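You operate a simulated robot arm through the tools that you are given. There is no shell and no other tool. Be economical: measure what you need, move in short steps, check, and stop when the job is done.

The job below is to be done with a simulated two-armed robot. You get a single attempt, and the scene is never put back.

JOB
Open the lower black drawer, take the thumb screw from the top of the orange bench mat and leave it in the inside of the lower black drawer and shut the drawer again. Fetch the green filter cartridge from the top of the orange bench mat and stand it on the silver plate there. Take the grey striped plate and leave it on top of the green head. Take the teal parcel and leave it on the white cover. Take the teal filter cartridge from the upper shelf of the grey rack and leave it in the deep white tray. Fetch the orange tin and set it on top of the black head. Put the beaker with the blue ring in the basin of the sink. Do these in any order. Set down upright: green filter cartridge, teal parcel, teal filter cartridge, orange tin, beaker with the blue ring.
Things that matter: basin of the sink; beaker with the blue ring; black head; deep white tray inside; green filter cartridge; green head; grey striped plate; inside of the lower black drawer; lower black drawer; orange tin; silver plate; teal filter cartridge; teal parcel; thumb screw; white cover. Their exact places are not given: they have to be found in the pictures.

Only the result counts: the job must be done as asked and must still hold three seconds after the hand-in. Knocking over, shifting, dropping, spilling or breaking anything else fails it. Lids that push on must go on centred and level and be pressed home; caps that screw on are set level and turned clockwise until they are tight.

ROBOT AND FRAMES
Two 7-joint arms with fingered hands on one trunk, on a base that drives. Base frame: it is fixed to the floor where the robot stands at the start and does not move with it; the origin is under the middle of the robot, x ahead of it, y to its left, z up. Readings come in m, rad, newtons and seconds.
The left shoulder is at the start at [0.06, 0.126, 1.18], the right one opposite. With the tool pointing down near the work surface each hand reaches from about 0.1 to 0.7 m from the robot's upright axis, wherever it stands, measured 20 degrees to its own side. Places, roughly: basin of the sink [-1.4, -1, 0.7]; beaker with the blue ring [-1, -0.5, 1]; black head (9x9x8 cm) [1.6, 2.2, 0.9]; deep white tray inside [4.4, -2.5, 0.9]; green filter cartridge (5x5x9 cm) [3.2, 1.6, 0.9]; green head (9x9x8 cm) [3.9, 1.7, 0.8]; grey striped plate (6x6x2 cm) [3.7, 1.7, 0.8]; inside of the lower black drawer [0.6, 0, 0.5]; lower black drawer [0.5, 0.1, 0.6]; orange tin (7x7x9 cm) [4.9, -0.5, 1.6]; silver plate (7x7x2 cm) [3.1, 1.8, 0.9]; teal filter cartridge (5x5x9 cm) [5, -0.2, 1.4]; teal parcel (6x6x10 cm) [5.1, 0.2, 1.8]; thumb screw (3x3x3 cm) [2.9, 1.7, 0.9]; white cover (15x15x2 cm) [0.6, -0.1, 0.9]. Payload 2.5 kg a hand.
The tool frame of a hand sits at the grasp point between the pads (the TCP): z along the fingers, y along the line on which they close. The tips reach 0.03 m beyond it. Largest opening 0.104 m; the body of the gripper starts 0.035 m behind the TCP. The gripper is a hand of 5 fingers: y runs from the thumb to the fingers, the wrist lies at [-0.015, -0.104, -0.178] in the tool frame, and closing takes about 1.5 s.
Orientation is told as [roll, pitch, yaw] about the base's x, y, z axes, in that order, counted from this pose: with the fingers straight down and the wrist toward the robot, the tool's x, y and z point along [0, 1, 0], [1, 0, 0] and [0, 0, -1] of the base frame.

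CONTROLS
- The arms move only by the tool drive_tool. It takes "left_motion", "right_motion" or both (then of equal length, played together; a hand with none holds still); each is a list of rows, each a list of 7 numbers: the shift along the base's x, y, z in units of 40 mm (1.0 is 40 mm), then the turn, a rotation vector about the base's x, y, z in units of 5 degrees (1.0 is 5 degrees), then the gripper command, from -1 (shut) to 1 (fully open), values between in proportion. In form: [[tx, ty, tz, wx, wy, wz, jaw], ...]. A call has 1 to 12 rows; each row shifts and turns the commanded pose from where the row before left it. A call with a number of a shift or a turn outside -1 to 1 is refused whole. A row lasts 0.2 s, in which the tool goes at most 0.05 m and 0.15 rad; a call with a longer step from one row to the next is refused whole, and so is a gripper value outside its range. A pose out of reach is approached as far as the arm can. The call stops where the force on the tool passes 40 N (or 10 N more than at its start, if that is more) or the arm is blocked; 0.2 s more then pass. The fingers move at their own pace (about 0.153 m/s each) and stop on an object; they squeeze with about 25 N. The grip force told is the motor's: it shows also when the fingers shut on nothing. Time passes only in rows, and 0.2 s behind the last, so rows that do not move let the fingers close. The reply holds the time, the measured pose of the TCP, the force on the tool along the base axes, the opening and the grip force, in the units named above and with some noise, with the torque about the TCP (base axes, N m) and any sound that the robot's microphone picked up.
- Cameras (640 x 400 px; columns grow to the right, rows downward): "scene" is now at [0.1171, 0.012, 1.3696]; the picture's right is [0.16, -0.99, 0.00], its down [-0.75, -0.12, -0.65] and it looks along [0.64, 0.10, -0.76] (base axes); focal length 214 px, centre (320, 200). "left" rides on the left gripper at [-0.08, -0.078, -0.141] in its tool frame; the picture's right is [-0.78, -0.30, 0.56], its down [0.53, -0.78, 0.33] and it looks along [0.33, 0.56, 0.76] (tool axes); focal length 247 px, centre (320, 200). "right" rides on the right gripper at [0.08, -0.078, -0.141] in its tool frame; the picture's right is [-0.78, 0.30, -0.56], its down [-0.54, -0.78, 0.33] and it looks along [-0.33, 0.56, 0.76] (tool axes); focal length 247 px, centre (320, 200).
- capture(camera): a new picture of that camera. It takes no simulated time.
- raise_lower(by): slides the trunk up (or, below 0, down) by that many m; the arms and the scene camera ride with it, the base frame stays. It gives what a move gives, with no picture.
- roll_base(legs): drives the robot by 1 to 6 legs, each [ahead, left, turn to the left] in m, m and rad, along the robot's own axes; the way and the turn of a leg run together, so that a leg with both is an arc; at most 1.5 m and 3.142 rad a leg. The arms and the cameras ride along, it lands a little off, and it stops where it bumps. It gives what a move gives.
- set_grasp(shape, hand): the hand has 5 fingers and takes this shape, open, in about a second: jaw (thumb against the fingers, like two jaws); tri (thumb and two fingers); tip (a fingertip pinch); poke (one finger out to press); point (the index stretched); flat (the hand flat); cup (the hand cupped); fist (a fist). The gripper value then closes the fingers along that shape, each until it touches; the sizes above hold for jaw. It gives what a move gives, with no picture.
- pan_tilt(pan, tilt): turns the head with the scene camera to pan (to the left, within 1.501 rad either way) and tilt (down, from -0.506 to 1.204), counted from straight ahead of the robot. It gives what a move gives.
- measure_at(camera, pixels): for up to 12 pixels [column, row] of the newest picture of that camera ("zoom" is the newest enlarged one), the place [x, y, z] in the base frame of the surface seen there, good to about 0.003 m. It takes no simulated time.
- enlarge(camera, box): a new picture of the part [left, top, right, bottom] of that camera's present view, enlarged. It takes no simulated time.
- finish_job(): hands the job in; it is judged then, once.

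Go step by step. Measure first, check grasps and placings, and put right what went wrong. The budget is 322 turns and 200 pictures, counting those below and the enlarged ones. Unless the task says otherwise, let go and move clear before handing in.

The tools are called after "Call:" as a command line: name --argument value ..., lists and objects as JSON in quotes. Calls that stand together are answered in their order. drive_tool: Moves the arms, as the interface text tells. Its arguments: {"type":"object","properties":{"left_motion":{"type":"array","items":{"type":"array","items":{"type":"number"}}},"right_motion":{"type":"array","items":{"type":"array","items":{"type":"number"}}}},"required":[]} The other tools are called the same way: raise_lower (by) slides the trunk up or down; set_grasp (shape, hand) gives the hand a shape; roll_base (legs) drives the base; pan_tilt (pan, tilt) turns the head that bears the scene camera; capture (camera) takes a picture; measure_at (camera, pixels) gives the place of the surface under pixels of a picture; enlarge (camera, box) takes an enlarged picture of a part of a camera's view; finish_job () hands the job in.

At the start:

```text
clock: 0.0
left_position: [0.384, 0.1969, 1.174]
left_orientation: [0.001, 0.001, 0.0]
left_force: [0.9, -1.2, 0.7]
left_ft_torque: [0.01, -0.03, -0.03]
left_gripper_width: 0.1034
left_grasp_force: 0.0
left_shape: jaw
right_position: [0.4224, -0.1355, 1.0914]
right_orientation: [0.0, 0.001, -0.001]
right_force: [0.5, 0.3, 0.1]
right_ft_torque: [0.01, 0.03, 0.01]
right_gripper_width: 0.1032
right_grasp_force: 0.0
right_shape: jaw
trunk travel left (down, up): [-0.575, 0.365]
robot x, y, heading: [0.0012, -0.0035, -0.001]
head pan, tilt: [0.159, 0.864]
```

scene: 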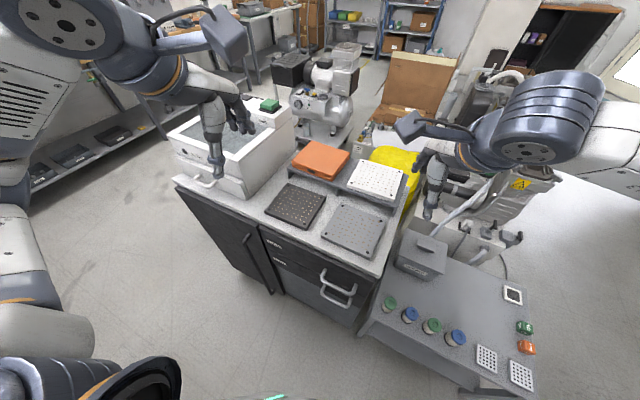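
right: 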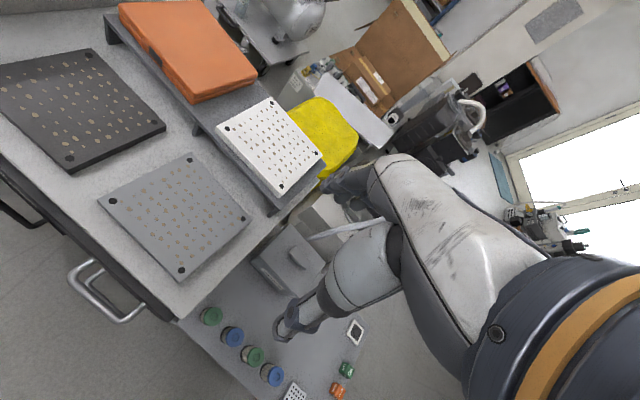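
left: 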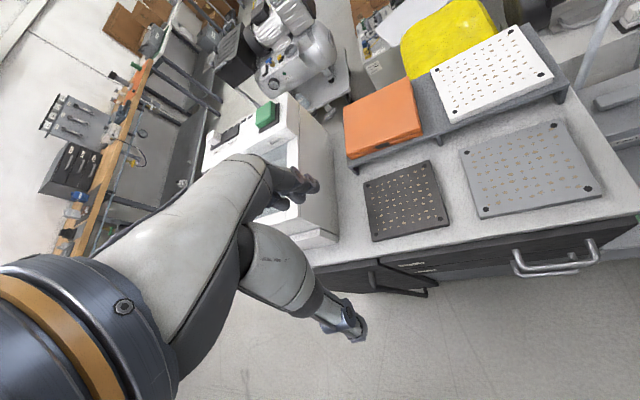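

The first picture shows the black drawer cabinet with two handles near (338,285) and the white perforated plate at (377,180). I'll measure these and enlarge the drawers.

Call:
measure_at --camera "scene" --pixels '[[322, 272], [355, 287], [322, 292], [352, 303], [377, 180], [355, 183], [400, 187], [320, 158], [297, 205], [355, 230], [280, 265], [350, 310]]'

Call:
enlarge --camera "scene" --box '[240, 220, 400, 330]'

Call:
pan_tilt --pan 0.0 --tilt 0.1

Call:
capture --camera "scene"

```text
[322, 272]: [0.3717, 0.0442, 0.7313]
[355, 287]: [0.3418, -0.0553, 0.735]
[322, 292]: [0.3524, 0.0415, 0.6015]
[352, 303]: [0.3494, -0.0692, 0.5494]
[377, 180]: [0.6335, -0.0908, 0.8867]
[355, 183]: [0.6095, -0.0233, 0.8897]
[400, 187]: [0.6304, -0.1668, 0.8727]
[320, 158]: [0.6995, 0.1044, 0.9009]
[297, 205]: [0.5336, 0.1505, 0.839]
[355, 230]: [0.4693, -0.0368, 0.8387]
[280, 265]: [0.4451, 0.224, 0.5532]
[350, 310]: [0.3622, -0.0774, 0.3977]
```

```text
3.64 times, centred on (320, 275) of scene
```

zoom: 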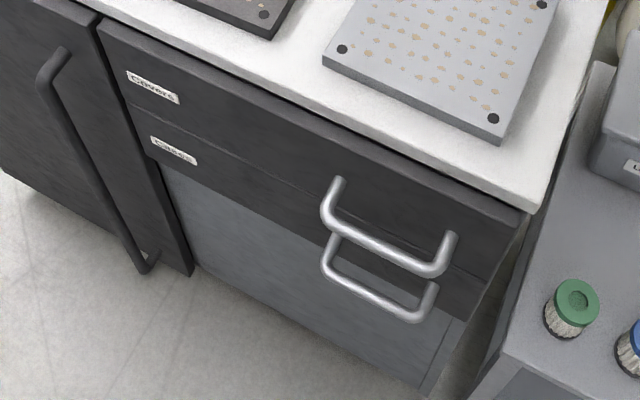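

```text
clock: 1.1
left_position: [0.3843, 0.1962, 1.1737]
left_orientation: [0.0, -0.001, -0.001]
left_force: [0.1, -0.2, 0.1]
left_ft_torque: [0.0, 0.02, 0.02]
left_gripper_width: 0.1032
left_grasp_force: 0.2
left_shape: jaw
right_position: [0.4213, -0.1352, 1.0919]
right_orientation: [0.001, 0.0, -0.001]
right_force: [0.0, 0.5, 0.3]
right_ft_torque: [-0.03, 0.01, -0.03]
right_gripper_width: 0.1035
right_grasp_force: 0.0
right_shape: jaw
trunk travel left (down, up): [-0.575, 0.365]
robot x, y, heading: [-0.0022, -0.0031, -0.004]
head pan, tilt: [0.0, 0.099]
```

```text
195 pictures are left
```

scene: 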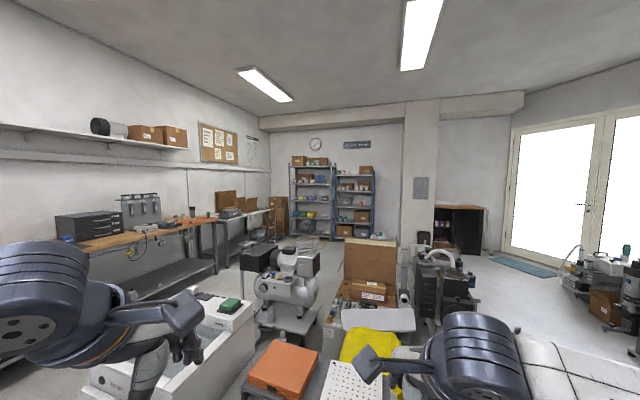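

The room is long: racks at the back (330,195), benches on the left (140,225). I'll look left and right to see everything before moving.

Call:
measure_at --camera "scene" --pixels '[[325, 178], [355, 190], [310, 225], [285, 280], [240, 212], [145, 235], [375, 265], [445, 290], [330, 245], [440, 245], [208, 310], [380, 345]]'

Call:
enlarge --camera "scene" --box '[270, 130, 400, 250]'

Call:
enlarge --camera "scene" --box '[40, 170, 300, 330]'

Call:
pan_tilt --pan 1.4 --tilt 0.4

Call:
capture --camera "scene"

Call:
pan_tilt --pan -1.4 --tilt 0.4

Call:
capture --camera "scene"

```text
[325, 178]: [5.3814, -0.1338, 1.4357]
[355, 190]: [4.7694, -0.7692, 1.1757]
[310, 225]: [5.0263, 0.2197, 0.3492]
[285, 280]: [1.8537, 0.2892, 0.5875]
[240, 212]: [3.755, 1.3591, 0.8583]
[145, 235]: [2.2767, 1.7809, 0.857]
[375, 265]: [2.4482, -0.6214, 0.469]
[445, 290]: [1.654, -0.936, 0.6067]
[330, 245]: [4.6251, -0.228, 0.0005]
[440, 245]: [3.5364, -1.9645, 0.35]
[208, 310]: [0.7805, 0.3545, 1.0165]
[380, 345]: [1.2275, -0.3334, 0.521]
```

```text
3.33 times, centred on (335, 190) of scene
```

zoom: 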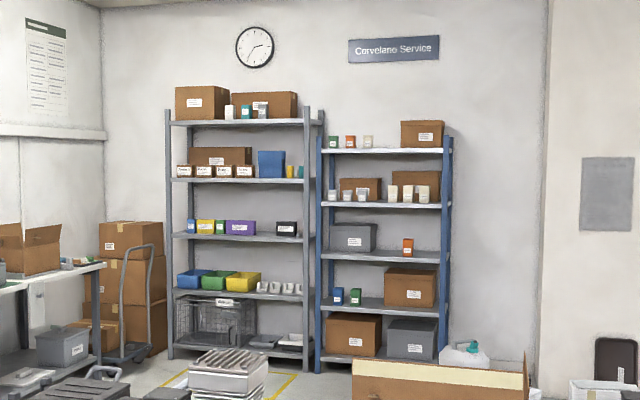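

```text
2.46 times, centred on (170, 250) of scene
```

zoom: 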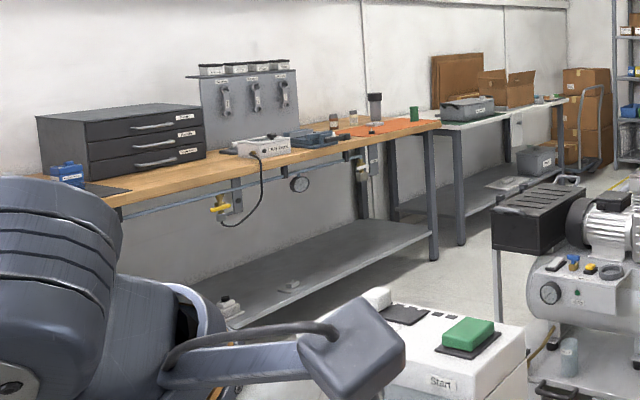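

```text
clock: 2.6
left_position: [0.3851, 0.1976, 1.174]
left_orientation: [-0.001, 0.0, -0.003]
left_force: [0.1, 0.1, -0.1]
left_ft_torque: [0.01, 0.01, -0.02]
left_gripper_width: 0.1035
left_grasp_force: 0.1
left_shape: jaw
right_position: [0.4208, -0.1345, 1.0923]
right_orientation: [-0.001, 0.0, -0.002]
right_force: [-0.2, -0.5, 0.6]
right_ft_torque: [-0.02, -0.01, 0.01]
right_gripper_width: 0.1035
right_grasp_force: 0.0
right_shape: jaw
trunk travel left (down, up): [-0.575, 0.365]
robot x, y, heading: [-0.0, 0.0011, 0.002]
head pan, tilt: [1.4, 0.4]
```

```text
192 pictures are left
```

scene: 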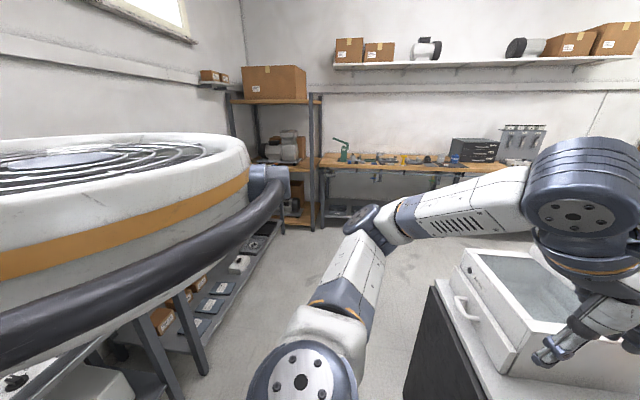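

```text
clock: 5.1
left_position: [0.3847, 0.1965, 1.1745]
left_orientation: [0.002, 0.001, -0.002]
left_force: [-0.3, -0.9, 0.5]
left_ft_torque: [0.0, 0.02, 0.01]
left_gripper_width: 0.1036
left_grasp_force: 0.1
left_shape: jaw
right_position: [0.4223, -0.1338, 1.0918]
right_orientation: [0.001, 0.0, -0.002]
right_force: [-0.1, 0.7, -1.3]
right_ft_torque: [0.01, -0.01, 0.0]
right_gripper_width: 0.1035
right_grasp_force: 0.1
right_shape: jaw
trunk travel left (down, up): [-0.575, 0.365]
robot x, y, heading: [-0.0033, 0.001, 0.001]
head pan, tilt: [-1.4, 0.4]
```

```text
191 pictures are left
```

scene: 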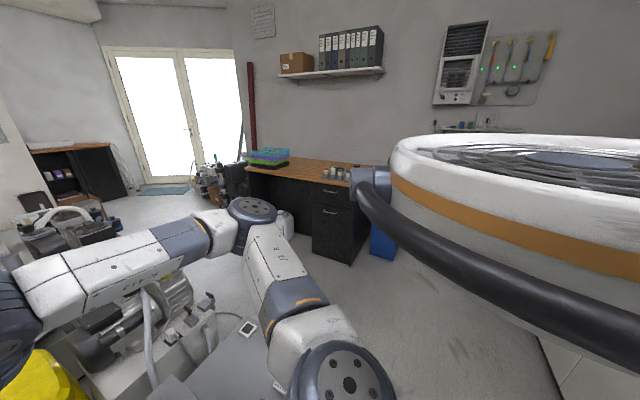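

To plan the drive I need a floor map. I'll look to the front-left and front-right and measure floor points.

Call:
pan_tilt --pan 0.75 --tilt 0.35

Call:
capture --camera "scene"

```text
clock: 7.1
left_position: [0.3838, 0.1967, 1.174]
left_orientation: [0.001, -0.001, 0.0]
left_force: [-0.3, -0.4, 0.2]
left_ft_torque: [0.0, -0.01, 0.0]
left_gripper_width: 0.1036
left_grasp_force: 0.0
left_shape: jaw
right_position: [0.4213, -0.1349, 1.0921]
right_orientation: [-0.001, 0.001, -0.002]
right_force: [0.4, -0.5, -0.7]
right_ft_torque: [0.0, -0.03, 0.01]
right_gripper_width: 0.1036
right_grasp_force: 0.0
right_shape: jaw
trunk travel left (down, up): [-0.575, 0.365]
robot x, y, heading: [-0.0013, 0.0017, -0.003]
head pan, tilt: [0.75, 0.351]
```

```text
190 pictures are left
```

scene: 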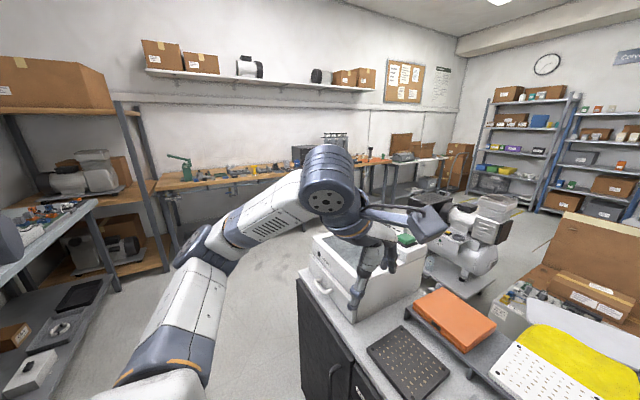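

Call:
measure_at --camera "scene" --pixels '[[345, 240], [298, 275], [315, 235], [185, 275], [165, 278], [270, 270], [420, 255], [440, 205], [455, 270], [205, 180], [360, 165], [485, 205]]'

Call:
measure_at --camera "scene" --pixels '[[120, 290], [100, 207], [290, 180], [400, 195], [480, 285], [530, 215], [505, 210], [415, 285], [310, 200], [260, 330], [480, 170], [545, 190]]'

```text
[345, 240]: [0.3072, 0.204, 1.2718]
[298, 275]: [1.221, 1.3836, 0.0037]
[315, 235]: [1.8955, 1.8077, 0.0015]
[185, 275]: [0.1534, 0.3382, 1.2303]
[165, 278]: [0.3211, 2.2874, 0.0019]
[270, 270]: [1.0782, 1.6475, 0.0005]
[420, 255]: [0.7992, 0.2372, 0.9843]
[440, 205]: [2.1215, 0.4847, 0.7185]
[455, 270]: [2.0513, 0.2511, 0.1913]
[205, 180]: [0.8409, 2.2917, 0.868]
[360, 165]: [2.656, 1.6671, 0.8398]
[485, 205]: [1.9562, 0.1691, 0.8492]
```

```text
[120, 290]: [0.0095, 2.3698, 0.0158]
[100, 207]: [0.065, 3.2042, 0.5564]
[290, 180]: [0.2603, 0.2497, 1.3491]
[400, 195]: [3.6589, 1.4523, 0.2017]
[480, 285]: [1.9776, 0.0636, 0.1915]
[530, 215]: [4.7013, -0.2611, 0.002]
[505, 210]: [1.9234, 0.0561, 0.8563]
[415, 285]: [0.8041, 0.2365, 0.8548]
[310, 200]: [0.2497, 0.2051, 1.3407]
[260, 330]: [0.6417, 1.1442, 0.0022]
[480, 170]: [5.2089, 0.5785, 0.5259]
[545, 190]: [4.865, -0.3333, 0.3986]
```

Call:
measure_at --camera "scene" --pixels '[[92, 207], [60, 230], [117, 288], [75, 340], [30, 390], [230, 385], [340, 372], [300, 300], [156, 190], [240, 180], [420, 165], [385, 165]]'

Call:
pan_tilt --pan 1.5 --tilt 0.9

Call:
capture --camera "scene"

```text
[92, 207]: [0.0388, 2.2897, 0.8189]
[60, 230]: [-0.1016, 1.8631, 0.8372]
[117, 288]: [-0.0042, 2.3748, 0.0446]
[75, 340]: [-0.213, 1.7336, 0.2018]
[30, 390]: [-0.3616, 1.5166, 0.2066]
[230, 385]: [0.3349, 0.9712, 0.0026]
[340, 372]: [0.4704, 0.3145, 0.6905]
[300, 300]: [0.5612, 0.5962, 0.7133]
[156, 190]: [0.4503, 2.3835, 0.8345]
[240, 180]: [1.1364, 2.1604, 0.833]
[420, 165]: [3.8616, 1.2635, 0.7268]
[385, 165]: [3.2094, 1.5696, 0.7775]
```

```text
clock: 8.2
left_position: [0.3842, 0.1964, 1.1739]
left_orientation: [0.0, 0.001, -0.002]
left_force: [-0.3, -0.4, -0.4]
left_ft_torque: [0.0, 0.0, 0.03]
left_gripper_width: 0.1035
left_grasp_force: 0.1
left_shape: jaw
right_position: [0.4222, -0.1355, 1.091]
right_orientation: [0.001, -0.001, -0.003]
right_force: [-0.5, -0.9, 0.4]
right_ft_torque: [-0.03, -0.03, 0.0]
right_gripper_width: 0.1036
right_grasp_force: 0.1
right_shape: jaw
trunk travel left (down, up): [-0.575, 0.365]
robot x, y, heading: [-0.0044, -0.0009, 0.0]
head pan, tilt: [1.499, 0.901]
```

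```text
189 pictures are left
```

scene: 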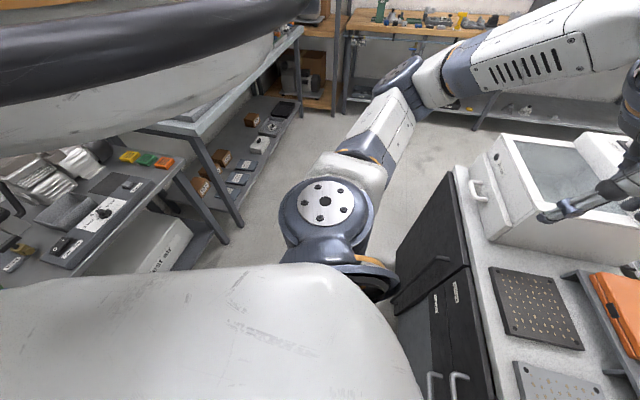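

Call:
measure_at --camera "scene" --pixels '[[184, 165], [205, 130], [220, 245], [238, 225], [300, 115], [130, 230], [60, 275], [250, 265], [330, 105], [395, 290], [250, 150], [480, 130]]'

```text
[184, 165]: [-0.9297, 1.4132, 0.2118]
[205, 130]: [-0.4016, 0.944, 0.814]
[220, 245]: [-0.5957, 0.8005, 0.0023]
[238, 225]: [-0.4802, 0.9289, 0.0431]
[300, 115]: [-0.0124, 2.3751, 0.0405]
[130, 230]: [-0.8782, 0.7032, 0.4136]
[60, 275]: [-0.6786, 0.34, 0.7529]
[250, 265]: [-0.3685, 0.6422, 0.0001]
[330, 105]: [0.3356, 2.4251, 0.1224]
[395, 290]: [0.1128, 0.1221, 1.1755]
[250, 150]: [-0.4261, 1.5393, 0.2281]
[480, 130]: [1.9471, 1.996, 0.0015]
```

The room is turned about -0.3 rad; the corridor in front of the cabinet leads left to an aisle along the left benches. I'll raise the trunk a bit, turn to the room's heading, and slide left, then ahead.

Call:
raise_lower --by 0.1

Call:
roll_base --legs '[[-0.06, 0, 0], [0, 0, -0.3], [0, 1.0, 0], [0, 0.65, 0]]'

Call:
pan_tilt --pan 0 --tilt 0.35

Call:
capture --camera "scene"

```text
clock: 9.6
left_position: [0.3842, 0.1972, 1.2744]
left_orientation: [-0.001, 0.001, 0.0]
left_force: [-0.9, 0.7, -0.3]
left_ft_torque: [0.0, 0.0, 0.01]
left_gripper_width: 0.1037
left_grasp_force: 0.0
left_shape: jaw
right_position: [0.4215, -0.1355, 1.1925]
right_orientation: [-0.001, 0.0, -0.002]
right_force: [0.0, 0.5, -0.7]
right_ft_torque: [-0.02, -0.03, 0.05]
right_gripper_width: 0.1033
right_grasp_force: 0.0
right_shape: jaw
trunk travel left (down, up): [-0.675, 0.265]
robot x, y, heading: [0.0016, 0.0009, -0.002]
head pan, tilt: [1.499, 0.901]
```

```text
clock: 19.6
left_position: [0.8618, 1.6688, 1.2736]
left_orientation: [-0.001, 0.0, -0.297]
left_force: [-0.3, -0.1, 0.5]
left_ft_torque: [0.0, 0.0, -0.04]
left_gripper_width: 0.1035
left_grasp_force: 0.1
left_shape: jaw
right_position: [0.8, 1.3404, 1.1912]
right_orientation: [-0.001, 0.0, -0.299]
right_force: [-0.8, -0.2, 0.4]
right_ft_torque: [-0.01, 0.03, -0.04]
right_gripper_width: 0.1038
right_grasp_force: 0.1
right_shape: jaw
trunk travel left (down, up): [-0.675, 0.265]
robot x, y, heading: [0.4359, 1.5901, -0.295]
head pan, tilt: [1.499, 0.901]
```

```text
clock: 21.2
left_position: [0.8608, 1.6681, 1.2727]
left_orientation: [-0.001, 0.001, -0.299]
left_force: [0.5, -0.8, 0.2]
left_ft_torque: [-0.01, 0.0, 0.0]
left_gripper_width: 0.1039
left_grasp_force: 0.1
left_shape: jaw
right_position: [0.7997, 1.34, 1.1928]
right_orientation: [0.0, -0.002, -0.298]
right_force: [0.3, -0.6, -0.9]
right_ft_torque: [0.03, 0.01, -0.02]
right_gripper_width: 0.1038
right_grasp_force: 0.0
right_shape: jaw
trunk travel left (down, up): [-0.675, 0.265]
robot x, y, heading: [0.4372, 1.5936, -0.293]
head pan, tilt: [0.0, 0.351]
```

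```text
188 pictures are left
```

scene: 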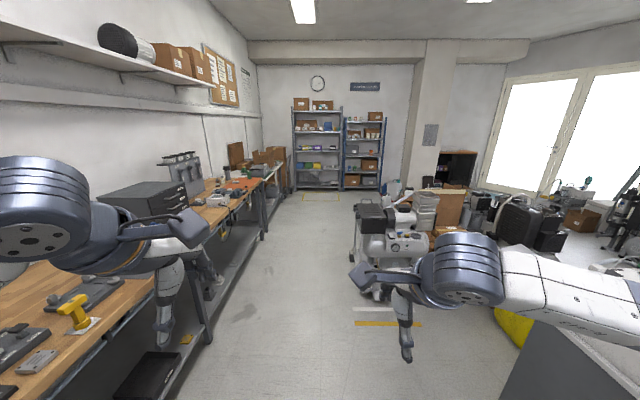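

The aisle ahead is clear (floor from (290,370) to (320,195)). Driving ahead towards the racks.

Call:
roll_base --legs '[[1.5, -0.1, 0], [1.0, -0.1, 0]]'

Call:
pan_tilt --pan 0 --tilt 0.2

Call:
capture --camera "scene"

```text
refused: leg 1 is longer than a leg can be; nothing moved
```

```text
clock: 21.9
left_position: [0.8611, 1.6679, 1.2731]
left_orientation: [0.001, 0.0, -0.298]
left_force: [0.9, -0.7, -0.2]
left_ft_torque: [-0.01, -0.01, 0.04]
left_gripper_width: 0.1034
left_grasp_force: 0.0
left_shape: jaw
right_position: [0.8001, 1.3397, 1.1911]
right_orientation: [0.0, 0.002, -0.299]
right_force: [0.8, 0.4, -0.6]
right_ft_torque: [0.0, -0.01, 0.03]
right_gripper_width: 0.1035
right_grasp_force: 0.0
right_shape: jaw
trunk travel left (down, up): [-0.675, 0.265]
robot x, y, heading: [0.4367, 1.5916, -0.296]
head pan, tilt: [0.0, 0.201]
```

```text
187 pictures are left
```

scene: 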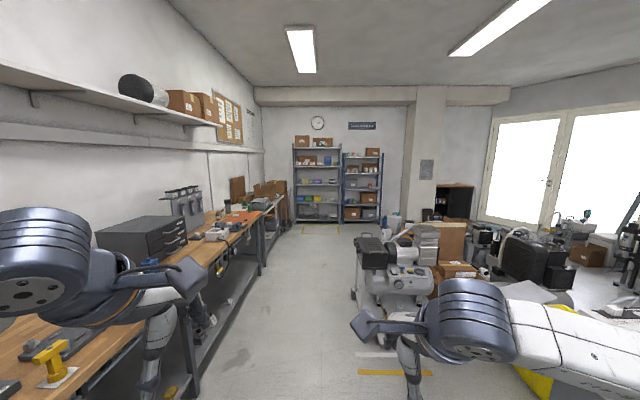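

Call:
roll_base --legs '[[1.4, -0.1, 0], [1.1, -0.1, 0]]'

Call:
capture --camera "scene"

```text
clock: 34.2
left_position: [3.2117, 0.8075, 1.2731]
left_orientation: [0.001, -0.001, -0.265]
left_force: [0.9, -0.1, 0.3]
left_ft_torque: [0.01, 0.0, 0.03]
left_gripper_width: 0.1037
left_grasp_force: 0.0
left_shape: jaw
right_position: [3.1606, 0.4761, 1.1922]
right_orientation: [0.001, 0.0, -0.264]
right_force: [-0.4, -0.1, 0.3]
right_ft_torque: [0.0, -0.02, 0.0]
right_gripper_width: 0.1035
right_grasp_force: 0.1
right_shape: jaw
trunk travel left (down, up): [-0.675, 0.265]
robot x, y, heading: [2.7855, 0.7181, -0.263]
head pan, tilt: [0.0, 0.201]
```

```text
186 pictures are left
```

scene: 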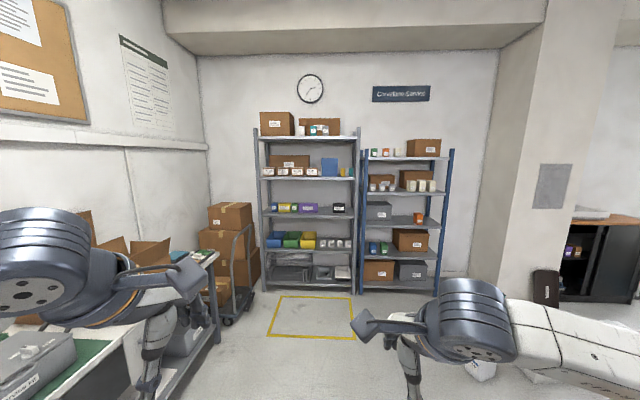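

I'm in front of the racks with a yellow-taped square at (315,318). Enlarge the racks and measure.

Call:
enlarge --camera "scene" --box '[250, 100, 460, 230]'

Call:
measure_at --camera "scene" --pixels '[[257, 140], [356, 140], [360, 155], [453, 155], [257, 290], [355, 292], [447, 290], [240, 295], [600, 225], [600, 290], [500, 300], [215, 340]]'

Call:
pan_tilt --pan -0.9 --tilt 0.3

Call:
capture --camera "scene"

```text
3.05 times, centred on (355, 165) of scene
```

zoom: 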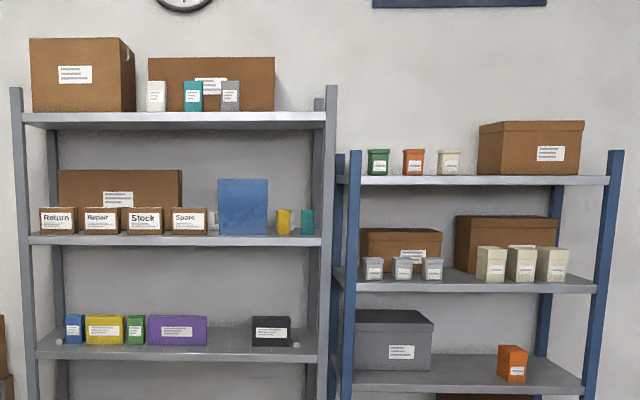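

```text
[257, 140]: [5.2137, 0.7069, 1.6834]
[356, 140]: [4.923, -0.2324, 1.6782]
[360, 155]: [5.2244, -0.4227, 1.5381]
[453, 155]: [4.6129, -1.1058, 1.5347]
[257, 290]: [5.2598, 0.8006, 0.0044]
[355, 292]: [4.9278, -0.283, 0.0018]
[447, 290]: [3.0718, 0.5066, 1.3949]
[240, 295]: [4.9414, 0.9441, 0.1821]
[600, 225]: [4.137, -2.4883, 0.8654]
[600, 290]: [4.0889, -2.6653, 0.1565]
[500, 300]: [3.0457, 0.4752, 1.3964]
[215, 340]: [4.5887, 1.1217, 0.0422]
```

```text
clock: 35.4
left_position: [3.2113, 0.8067, 1.275]
left_orientation: [-0.001, -0.002, -0.266]
left_force: [0.1, -0.8, -0.5]
left_ft_torque: [0.0, 0.01, -0.02]
left_gripper_width: 0.1038
left_grasp_force: 0.0
left_shape: jaw
right_position: [3.1608, 0.4761, 1.1919]
right_orientation: [0.001, 0.0, -0.265]
right_force: [-0.1, -1.0, 0.0]
right_ft_torque: [0.01, 0.0, 0.0]
right_gripper_width: 0.1037
right_grasp_force: 0.1
right_shape: jaw
trunk travel left (down, up): [-0.675, 0.265]
robot x, y, heading: [2.7881, 0.7212, -0.264]
head pan, tilt: [-0.901, 0.3]
```

```text
184 pictures are left
```

scene: 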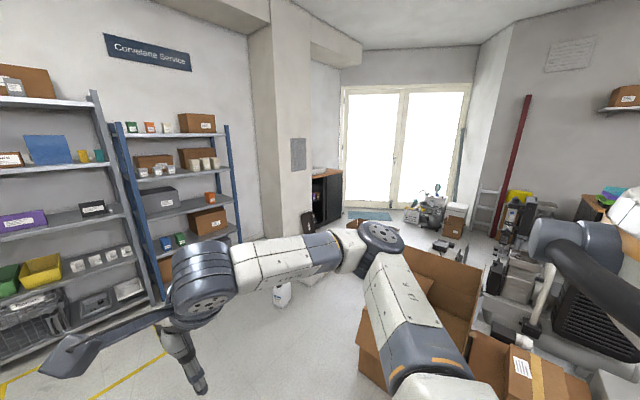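

The rack front faces heading -0.297; the cart, tin and parcel lie along it. I'll drive to about 0.65 m from the rack, between the tin and the teal cartridge.

Call:
roll_base --legs '[[0, 0, -0.033], [0.9, -0.2, 0], [0.75, -0.2, 0]]'

Call:
pan_tilt --pan 0 --tilt -0.1

Call:
capture --camera "scene"

```text
clock: 44.4
left_position: [4.6799, -0.0608, 1.2729]
left_orientation: [0.001, 0.001, -0.287]
left_force: [0.6, -0.6, 0.6]
left_ft_torque: [0.0, -0.02, -0.01]
left_gripper_width: 0.1037
left_grasp_force: 0.1
left_shape: jaw
right_position: [4.6224, -0.3888, 1.1912]
right_orientation: [0.0, 0.001, -0.287]
right_force: [-0.3, 0.1, 0.8]
right_ft_torque: [0.01, -0.01, 0.02]
right_gripper_width: 0.1039
right_grasp_force: 0.2
right_shape: jaw
trunk travel left (down, up): [-0.675, 0.265]
robot x, y, heading: [4.2549, -0.139, -0.281]
head pan, tilt: [-0.901, 0.3]
```

```text
clock: 45.6
left_position: [4.6816, -0.0601, 1.2741]
left_orientation: [0.0, 0.0, -0.288]
left_force: [-0.7, 0.6, 0.8]
left_ft_torque: [0.0, 0.01, -0.01]
left_gripper_width: 0.1038
left_grasp_force: 0.1
left_shape: jaw
right_position: [4.6249, -0.3898, 1.1921]
right_orientation: [0.001, -0.001, -0.289]
right_force: [-0.4, 0.1, 0.1]
right_ft_torque: [-0.02, 0.0, 0.04]
right_gripper_width: 0.1038
right_grasp_force: 0.0
right_shape: jaw
trunk travel left (down, up): [-0.675, 0.265]
robot x, y, heading: [4.2575, -0.1414, -0.289]
head pan, tilt: [0.0, -0.099]
```

```text
183 pictures are left
```

scene: 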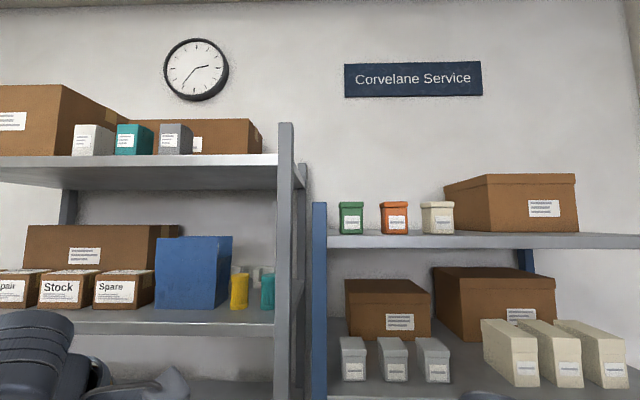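

Call:
measure_at --camera "scene" --pixels '[[394, 222], [382, 218], [405, 218], [360, 218], [424, 218], [394, 234], [394, 204], [133, 140], [152, 140], [118, 140], [161, 140], [112, 140]]'

Call:
enlarge --camera "scene" --box '[200, 230, 310, 340]'

Call:
measure_at --camera "scene" --pixels '[[267, 292], [263, 300], [273, 300], [240, 290], [247, 290], [233, 290], [280, 290], [290, 290], [268, 276], [267, 308], [255, 320], [225, 270]]'

```text
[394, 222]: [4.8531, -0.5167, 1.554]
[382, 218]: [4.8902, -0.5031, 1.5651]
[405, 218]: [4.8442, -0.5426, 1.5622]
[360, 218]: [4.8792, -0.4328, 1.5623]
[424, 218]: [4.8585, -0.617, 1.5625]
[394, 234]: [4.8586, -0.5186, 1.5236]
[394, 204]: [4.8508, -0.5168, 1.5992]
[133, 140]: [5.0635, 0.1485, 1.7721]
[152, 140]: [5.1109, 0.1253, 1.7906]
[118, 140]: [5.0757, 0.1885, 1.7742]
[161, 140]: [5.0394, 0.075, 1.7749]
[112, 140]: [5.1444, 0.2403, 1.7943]
```

```text
3.64 times, centred on (255, 285) of scene
```

zoom: 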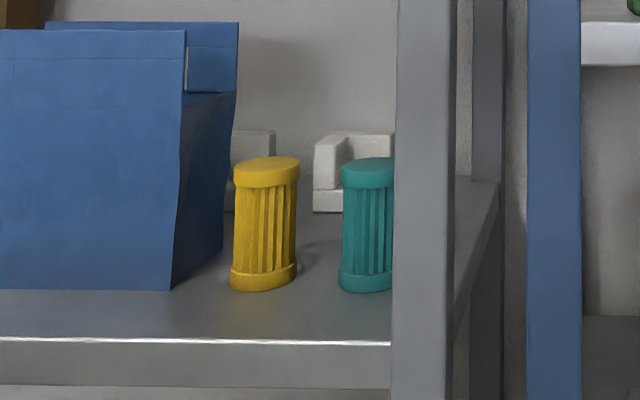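

```text
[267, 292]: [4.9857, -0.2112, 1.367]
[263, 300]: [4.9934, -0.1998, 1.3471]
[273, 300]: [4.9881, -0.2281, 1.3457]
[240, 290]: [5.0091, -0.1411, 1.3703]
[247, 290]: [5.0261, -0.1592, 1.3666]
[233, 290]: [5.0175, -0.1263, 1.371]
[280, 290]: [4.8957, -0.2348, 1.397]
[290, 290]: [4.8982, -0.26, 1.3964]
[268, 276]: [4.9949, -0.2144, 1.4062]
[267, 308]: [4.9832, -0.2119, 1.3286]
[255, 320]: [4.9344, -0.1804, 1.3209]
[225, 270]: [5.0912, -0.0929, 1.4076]
```

The tin stands free on the blue rack's top shelf (394,222), the teal cartridge at (267,290) beside the rack post, so I'll grip with the fingers down, closing front-to-back. Raise the trunk and lift the hands before moving closer.

Call:
raise_lower --by 0.2

Call:
drive_tool --left_motion '[[-0.24, 0.07, 0.2, 0, 0, 0, 1], [-0.24, 0.07, 0.2, 0, 0, 0, 1], [-0.24, 0.07, 0.2, 0, 0, 0, 1], [-0.24, 0.07, 0.2, 0, 0, 0, 1], [-0.24, 0.07, 0, 0, 0, 0, 1], [-0.24, 0.07, 0, 0, 0, 0, 1], [0, 0, 0, 0, 0, 0, 1], [0, 0, 0, 0, 0, 0, 1]]' --right_motion '[[-0.24, 0.07, 1, 0, 0, 0, 1], [-0.24, 0.07, 1, 0, 0, 0, 1], [-0.24, 0.07, 1, 0, 0, 0, 1], [-0.24, 0.07, 1, 0, 0, 0, 1], [-0.24, 0.07, 1, 0, 0, 0, 1], [-0.24, 0.07, 1, 0, 0, 0, 1], [0, 0, 1, 0, 0, 0, 1], [0, 0, 0.8, 0, 0, 0, 1]]'

Call:
roll_base --legs '[[0.19, 0, 0]]'

Call:
capture --camera "scene"

Call:
capture --camera "right"

Call:
capture --camera "left"

```text
clock: 47.7
left_position: [4.6808, -0.0604, 1.4734]
left_orientation: [-0.001, -0.001, -0.287]
left_force: [0.4, -0.8, -0.2]
left_ft_torque: [0.0, 0.02, 0.02]
left_gripper_width: 0.1037
left_grasp_force: 0.0
left_shape: jaw
right_position: [4.6233, -0.3891, 1.3916]
right_orientation: [0.0, 0.0, -0.287]
right_force: [-0.4, 0.5, 0.3]
right_ft_torque: [0.01, -0.02, 0.0]
right_gripper_width: 0.1036
right_grasp_force: 0.1
right_shape: jaw
trunk travel left (down, up): [-0.875, 0.065]
robot x, y, heading: [4.2568, -0.1426, -0.29]
head pan, tilt: [0.0, -0.099]
```

```text
clock: 49.5
left_position: [4.6229, -0.0424, 1.5051]
left_orientation: [-0.002, 0.001, -0.289]
left_force: [-0.1, 0.0, -0.5]
left_ft_torque: [-0.04, -0.01, -0.04]
left_gripper_width: 0.1035
left_grasp_force: 0.1
left_shape: jaw
right_position: [4.5645, -0.37, 1.7035]
right_orientation: [0.0, 0.0, -0.288]
right_force: [-0.2, -0.4, -0.3]
right_ft_torque: [0.0, -0.01, -0.02]
right_gripper_width: 0.1039
right_grasp_force: 0.0
right_shape: jaw
trunk travel left (down, up): [-0.875, 0.065]
robot x, y, heading: [4.2581, -0.1432, -0.286]
head pan, tilt: [0.0, -0.099]
```

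```text
clock: 51.1
left_position: [4.8029, -0.0955, 1.5065]
left_orientation: [-0.001, 0.0, -0.289]
left_force: [-0.1, 0.2, 0.4]
left_ft_torque: [-0.02, 0.04, -0.01]
left_gripper_width: 0.1036
left_grasp_force: 0.1
left_shape: jaw
right_position: [4.7467, -0.4233, 1.7045]
right_orientation: [-0.002, 0.0, -0.287]
right_force: [-0.8, 0.5, 0.6]
right_ft_torque: [-0.02, 0.02, 0.01]
right_gripper_width: 0.1039
right_grasp_force: 0.1
right_shape: jaw
trunk travel left (down, up): [-0.875, 0.065]
robot x, y, heading: [4.4401, -0.1965, -0.281]
head pan, tilt: [0.0, -0.099]
```

```text
181 pictures are left
```

scene: 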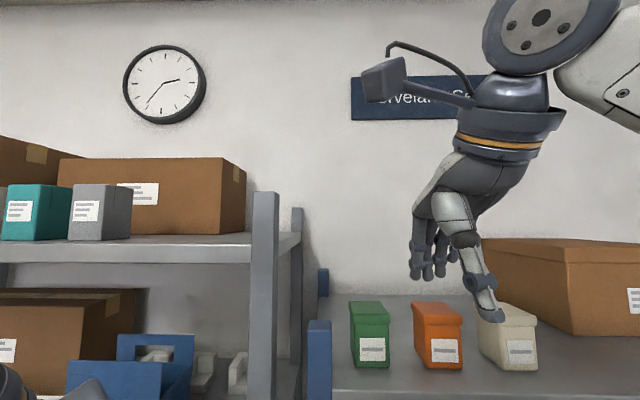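

```text
180 pictures are left
```

right: 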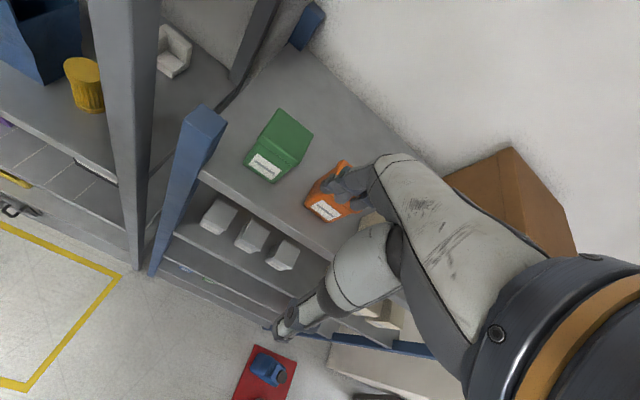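

```text
179 pictures are left
```

left: 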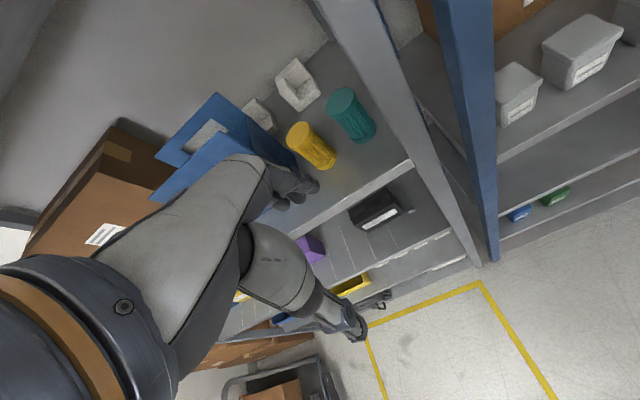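

Call:
measure_at --camera "left" --pixels '[[345, 98], [330, 98], [355, 96], [343, 90], [299, 131], [365, 140], [346, 145], [320, 55], [415, 165], [370, 90], [225, 100], [260, 110]]'

Call:
measure_at --camera "scene" --pixels '[[416, 303], [458, 303], [425, 313], [460, 315], [436, 305], [437, 335], [420, 368], [461, 368], [497, 340], [520, 312], [386, 320], [370, 310]]'

```text
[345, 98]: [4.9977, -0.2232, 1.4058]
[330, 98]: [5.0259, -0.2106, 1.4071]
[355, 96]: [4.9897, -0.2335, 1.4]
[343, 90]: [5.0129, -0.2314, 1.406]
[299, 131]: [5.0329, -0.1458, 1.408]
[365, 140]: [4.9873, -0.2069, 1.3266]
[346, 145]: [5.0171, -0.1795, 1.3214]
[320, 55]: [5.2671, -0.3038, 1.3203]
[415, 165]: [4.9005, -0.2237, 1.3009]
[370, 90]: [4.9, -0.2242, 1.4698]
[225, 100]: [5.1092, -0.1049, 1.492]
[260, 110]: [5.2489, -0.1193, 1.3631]
```

```text
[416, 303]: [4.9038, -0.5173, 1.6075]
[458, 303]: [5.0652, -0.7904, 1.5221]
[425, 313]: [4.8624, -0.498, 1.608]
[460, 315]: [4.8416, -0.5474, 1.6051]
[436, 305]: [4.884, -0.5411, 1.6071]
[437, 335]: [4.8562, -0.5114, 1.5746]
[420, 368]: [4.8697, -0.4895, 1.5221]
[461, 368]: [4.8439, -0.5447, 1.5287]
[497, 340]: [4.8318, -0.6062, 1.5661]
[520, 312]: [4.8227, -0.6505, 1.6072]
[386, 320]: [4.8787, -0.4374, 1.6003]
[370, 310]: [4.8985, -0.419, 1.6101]
```

Teal cartridge top centre is about (5.005,-0.222,1.406), shelf at 1.322; tin about (4.877,-0.530). I'll bring the left hand tilted over the cartridge.

Call:
drive_tool --left_motion '[[-0.146, -0.478, -0.29, -0.29, -0.956, 0, 1], [-0.146, -0.478, -0.29, -0.29, -0.956, 0, 1], [-0.146, -0.478, -0.29, -0.29, -0.956, 0, 1], [0, 0, 0, -0.29, -0.956, 0, 1], [0, 0, 0, -0.29, -0.956, 0, 1], [0.79, -0.243, -0.08, 0, 0, 0, 1], [0.79, -0.243, -0.08, 0, 0, 0, 1], [0.79, -0.243, -0.08, 0, 0, 0, 1], [0.79, -0.243, 0, 0, 0, 0, 1]]'

Call:
capture --camera "left"

```text
clock: 53.1
left_position: [4.9463, -0.2127, 1.503]
left_orientation: [-0.004, -0.435, -0.287]
left_force: [0.1, 0.9, 0.0]
left_ft_torque: [-0.01, 0.02, 0.02]
left_gripper_width: 0.1036
left_grasp_force: 0.0
left_shape: jaw
left hand out of reach, approached as far as the arm can: row 3, 4, 5
right_position: [4.7478, -0.424, 1.7056]
right_orientation: [0.003, 0.0, -0.287]
right_force: [0.4, -0.1, 0.0]
right_ft_torque: [-0.01, 0.02, 0.03]
right_gripper_width: 0.1037
right_grasp_force: 0.1
right_shape: jaw
trunk travel left (down, up): [-0.875, 0.065]
robot x, y, heading: [4.4381, -0.1943, -0.285]
head pan, tilt: [0.0, -0.099]
```

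```text
178 pictures are left
```

left: 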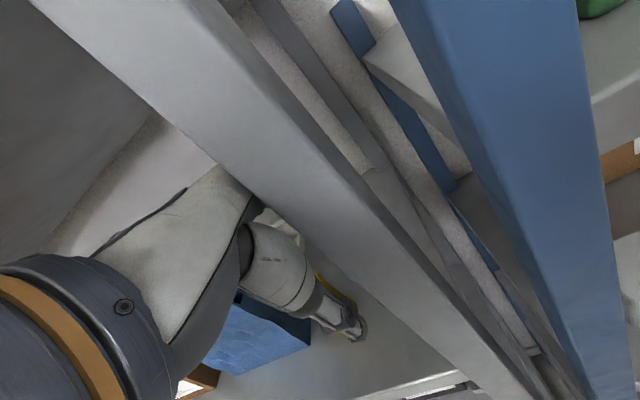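

The left camera shows that hand's camera bracket would meet the rack post, so I'll withdraw it and use the right hand (bracket on the other side) for the cartridge after shifting left.

Call:
drive_tool --left_motion '[[-0.79, 0.243, 0, 0.29, 0.956, 0, 1], [-0.79, 0.243, 0, 0.29, 0.956, 0, 1], [-0.79, 0.243, 0, 0.29, 0.956, 0, 1], [-0.79, 0.243, 0, 0.29, 0.956, 0, 1], [0, 0, 0, 0.29, 0.956, 0, 1]]'

Call:
roll_base --legs '[[-0.06, 0, 0], [0, 0.28, 0]]'

Call:
drive_tool --right_motion '[[0, 0, -1, -0.29, -0.956, 0, 1], [0, 0, -1, -0.29, -0.956, 0, 1], [0, 0, -1, -0.29, -0.956, 0, 1], [0, 0, -1, -0.29, -0.956, 0, 1], [0, 0, -1, -0.29, -0.956, 0, 1], [0, 0, -0.75, 0, 0, 0, 1]]'

Call:
capture --camera "right"

```text
clock: 54.3
left_position: [4.8192, -0.1734, 1.5043]
left_orientation: [-0.001, 0.001, -0.286]
left_force: [0.9, -0.5, -0.1]
left_ft_torque: [-0.01, 0.03, 0.01]
left_gripper_width: 0.1039
left_grasp_force: 0.0
left_shape: jaw
right_position: [4.7484, -0.4235, 1.7045]
right_orientation: [0.0, 0.0, -0.285]
right_force: [0.2, -0.7, 1.0]
right_ft_torque: [0.01, 0.02, 0.0]
right_gripper_width: 0.1036
right_grasp_force: 0.0
right_shape: jaw
trunk travel left (down, up): [-0.875, 0.065]
robot x, y, heading: [4.4388, -0.1943, -0.282]
head pan, tilt: [0.0, -0.099]
```

```text
clock: 56.8
left_position: [4.8396, 0.1099, 1.5054]
left_orientation: [-0.001, 0.001, -0.29]
left_force: [-0.9, 0.3, 0.1]
left_ft_torque: [-0.02, 0.01, 0.04]
left_gripper_width: 0.1037
left_grasp_force: 0.0
left_shape: jaw
right_position: [4.7691, -0.1404, 1.7044]
right_orientation: [0.002, 0.001, -0.29]
right_force: [-0.2, 0.3, 0.7]
right_ft_torque: [0.02, 0.01, -0.02]
right_gripper_width: 0.1037
right_grasp_force: 0.0
right_shape: jaw
trunk travel left (down, up): [-0.875, 0.065]
robot x, y, heading: [4.4626, 0.0913, -0.284]
head pan, tilt: [0.0, -0.099]
```

```text
clock: 58.2
left_position: [4.8404, 0.1099, 1.5043]
left_orientation: [0.001, 0.001, -0.289]
left_force: [-0.7, 0.5, -0.2]
left_ft_torque: [-0.01, 0.01, 0.01]
left_gripper_width: 0.1038
left_grasp_force: 0.1
left_shape: jaw
right_position: [4.7877, -0.1389, 1.4924]
right_orientation: [0.0, -0.435, -0.289]
right_force: [0.4, 0.0, 0.5]
right_ft_torque: [0.01, -0.02, -0.02]
right_gripper_width: 0.1038
right_grasp_force: 0.0
right_shape: jaw
right hand out of reach, approached as far as the arm can: row 5, 6
trunk travel left (down, up): [-0.875, 0.065]
robot x, y, heading: [4.4598, 0.0881, -0.285]
head pan, tilt: [0.0, -0.099]
```

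```text
177 pictures are left
```

right: 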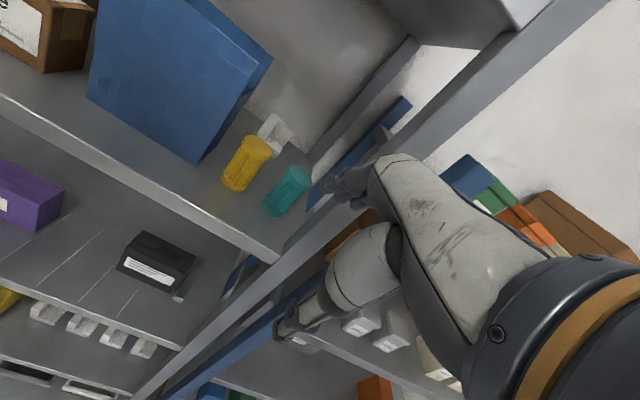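

Call:
drive_tool --right_motion '[[0.7, -0.31, 0, 0, 0, 0, 1], [0.7, -0.31, 0, 0, 0, 0, 1], [0.7, -0.31, 0, 0, 0, 0, 1], [0.7, -0.31, 0, 0, 0, 0, 1]]'

Call:
capture --camera "right"

Call:
capture --camera "left"

```text
clock: 59.2
left_position: [4.8289, 0.1151, 1.5059]
left_orientation: [-0.001, -0.009, -0.291]
left_force: [0.0, 0.1, -0.6]
left_ft_torque: [0.0, 0.01, 0.04]
left_gripper_width: 0.1038
left_grasp_force: 0.1
left_shape: jaw
right_position: [4.8848, -0.1803, 1.5023]
right_orientation: [-0.002, -0.456, -0.276]
right_force: [-38.9, 16.4, 13.4]
right_ft_torque: [-0.87, -0.32, -1.61]
right_gripper_width: 0.1038
right_grasp_force: 0.0
right_shape: jaw
trunk travel left (down, up): [-0.875, 0.065]
robot x, y, heading: [4.4584, 0.0916, -0.284]
head pan, tilt: [0.0, -0.099]
stopped in row 4 (right hand): the force on the tool passed its limit at 45 N (the readings are from after the stop); the commanded pose is now the measured one
```

```text
176 pictures are left
```

right: 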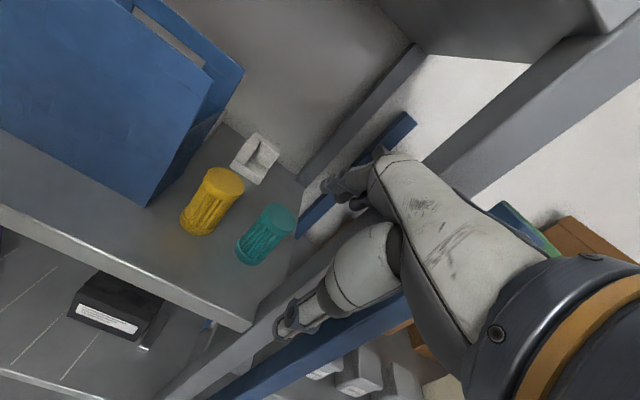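

```text
175 pictures are left
```

left: 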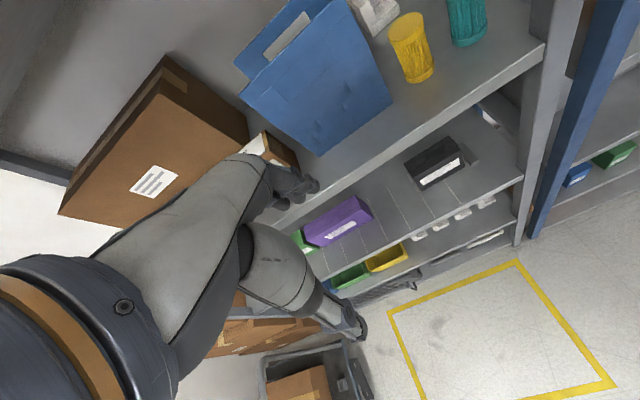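

The outer finger touched the rack post (force along -n, contact ~4 cm right of TCP). Back off, shift 1.5 cm left and go in again.

Call:
drive_tool --right_motion '[[-0.72, 0.22, 0, 0, 0, 0, 1], [0.11, 0.36, -0.1, 0, 0, -0.1, 1], [0, 0, 0, 0, 0, -0.1, 1], [0.48, -0.146, -0.15, 0, 0, 0, 1], [0.48, -0.146, -0.15, 0, 0, 0, 1], [0.48, -0.146, -0.15, 0, 0, 0, 1], [0.48, -0.146, -0.15, 0, 0, 0, 1], [0.48, -0.146, -0.1, 0, 0, 0, 1]]'

Call:
capture --camera "right"

```text
clock: 61.0
left_position: [4.8387, 0.1139, 1.5033]
left_orientation: [-0.004, -0.003, -0.29]
left_force: [-0.7, 0.5, 0.6]
left_ft_torque: [-0.02, 0.0, -0.02]
left_gripper_width: 0.1038
left_grasp_force: 0.1
left_shape: jaw
right_position: [4.968, -0.1867, 1.4635]
right_orientation: [-0.005, -0.441, -0.291]
right_force: [4.1, 12.2, 1.1]
right_ft_torque: [-0.8, 0.32, -0.19]
right_gripper_width: 0.104
right_grasp_force: 0.2
right_shape: jaw
trunk travel left (down, up): [-0.875, 0.065]
robot x, y, heading: [4.4623, 0.0884, -0.285]
head pan, tilt: [0.0, -0.099]
```

```text
174 pictures are left
```

right: 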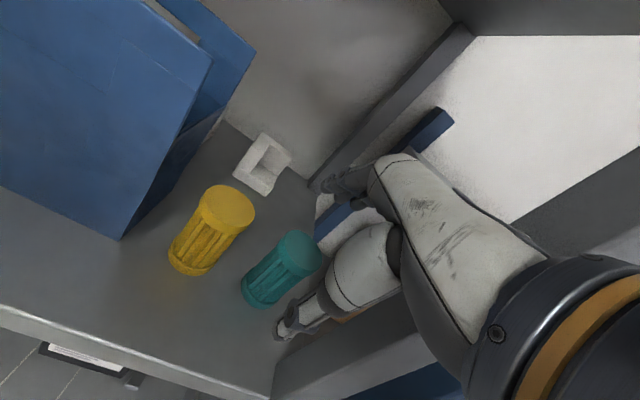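

Slight sideways rub on the post (Fy 12 N). Shift a centimetre left, then continue in.

Call:
drive_tool --right_motion '[[0.1, 0.33, 0, 0, 0, 0, 1], [0.48, -0.146, 0, 0, 0, 0, 1], [0.48, -0.146, 0, 0, 0, 0, 1], [0.2, -0.06, 0, 0, 0, 0, 1]]'

Call:
capture --camera "right"

Call:
capture --camera "left"

```text
clock: 62.0
left_position: [4.8405, 0.1117, 1.5046]
left_orientation: [-0.001, 0.001, -0.289]
left_force: [0.0, 0.2, 0.5]
left_ft_torque: [-0.01, -0.01, 0.02]
left_gripper_width: 0.1039
left_grasp_force: 0.0
left_shape: jaw
right_position: [5.0167, -0.1937, 1.4637]
right_orientation: [-0.001, -0.443, -0.299]
right_force: [0.1, 1.0, 1.1]
right_ft_torque: [-0.01, 0.03, -0.01]
right_gripper_width: 0.1035
right_grasp_force: 0.1
right_shape: jaw
trunk travel left (down, up): [-0.875, 0.065]
robot x, y, heading: [4.4549, 0.0927, -0.29]
head pan, tilt: [0.0, -0.099]
```

```text
173 pictures are left
```

right: 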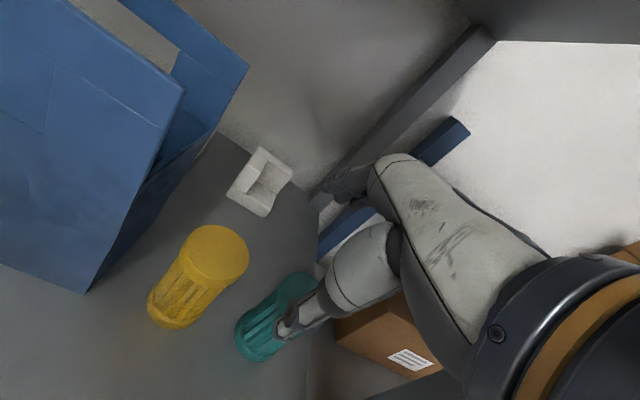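

```text
172 pictures are left
```

left: 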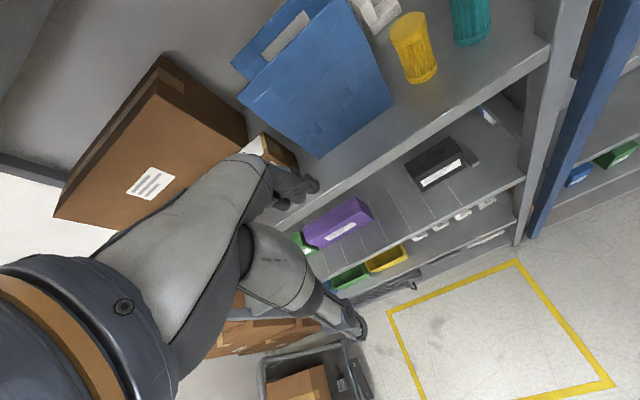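

Call:
drive_tool --right_motion '[[0, 0, -0.2, 0.29, 0.956, 0, 1], [0, 0, -0.2, 0.29, 0.956, 0, 1], [-0.07, -0.24, -0.2, 0.29, 0.956, 0, 1], [-0.07, -0.24, -0.2, 0, 0, 0, 1]]'

Call:
capture --camera "right"

```text
clock: 63.0
left_position: [4.8391, 0.1139, 1.5038]
left_orientation: [0.0, -0.002, -0.29]
left_force: [-0.6, 0.0, -0.3]
left_ft_torque: [0.02, -0.04, 0.03]
left_gripper_width: 0.1039
left_grasp_force: 0.0
left_shape: jaw
right_position: [5.0121, -0.21, 1.4321]
right_orientation: [-0.005, -0.179, -0.295]
right_force: [0.7, 1.7, 0.8]
right_ft_torque: [-0.14, 0.04, -0.04]
right_gripper_width: 0.1039
right_grasp_force: 0.1
right_shape: jaw
trunk travel left (down, up): [-0.875, 0.065]
robot x, y, heading: [4.461, 0.0897, -0.29]
head pan, tilt: [0.0, -0.099]
```

```text
171 pictures are left
```

right: 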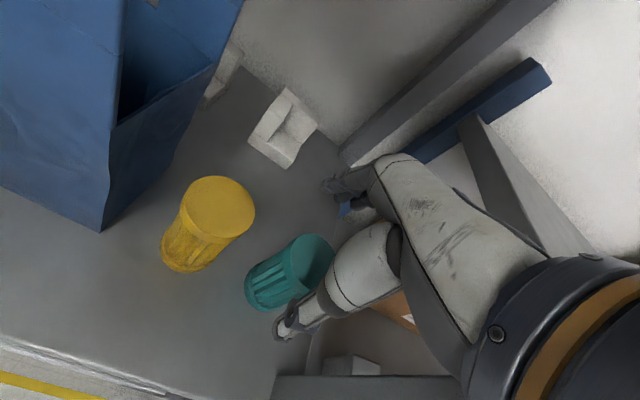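

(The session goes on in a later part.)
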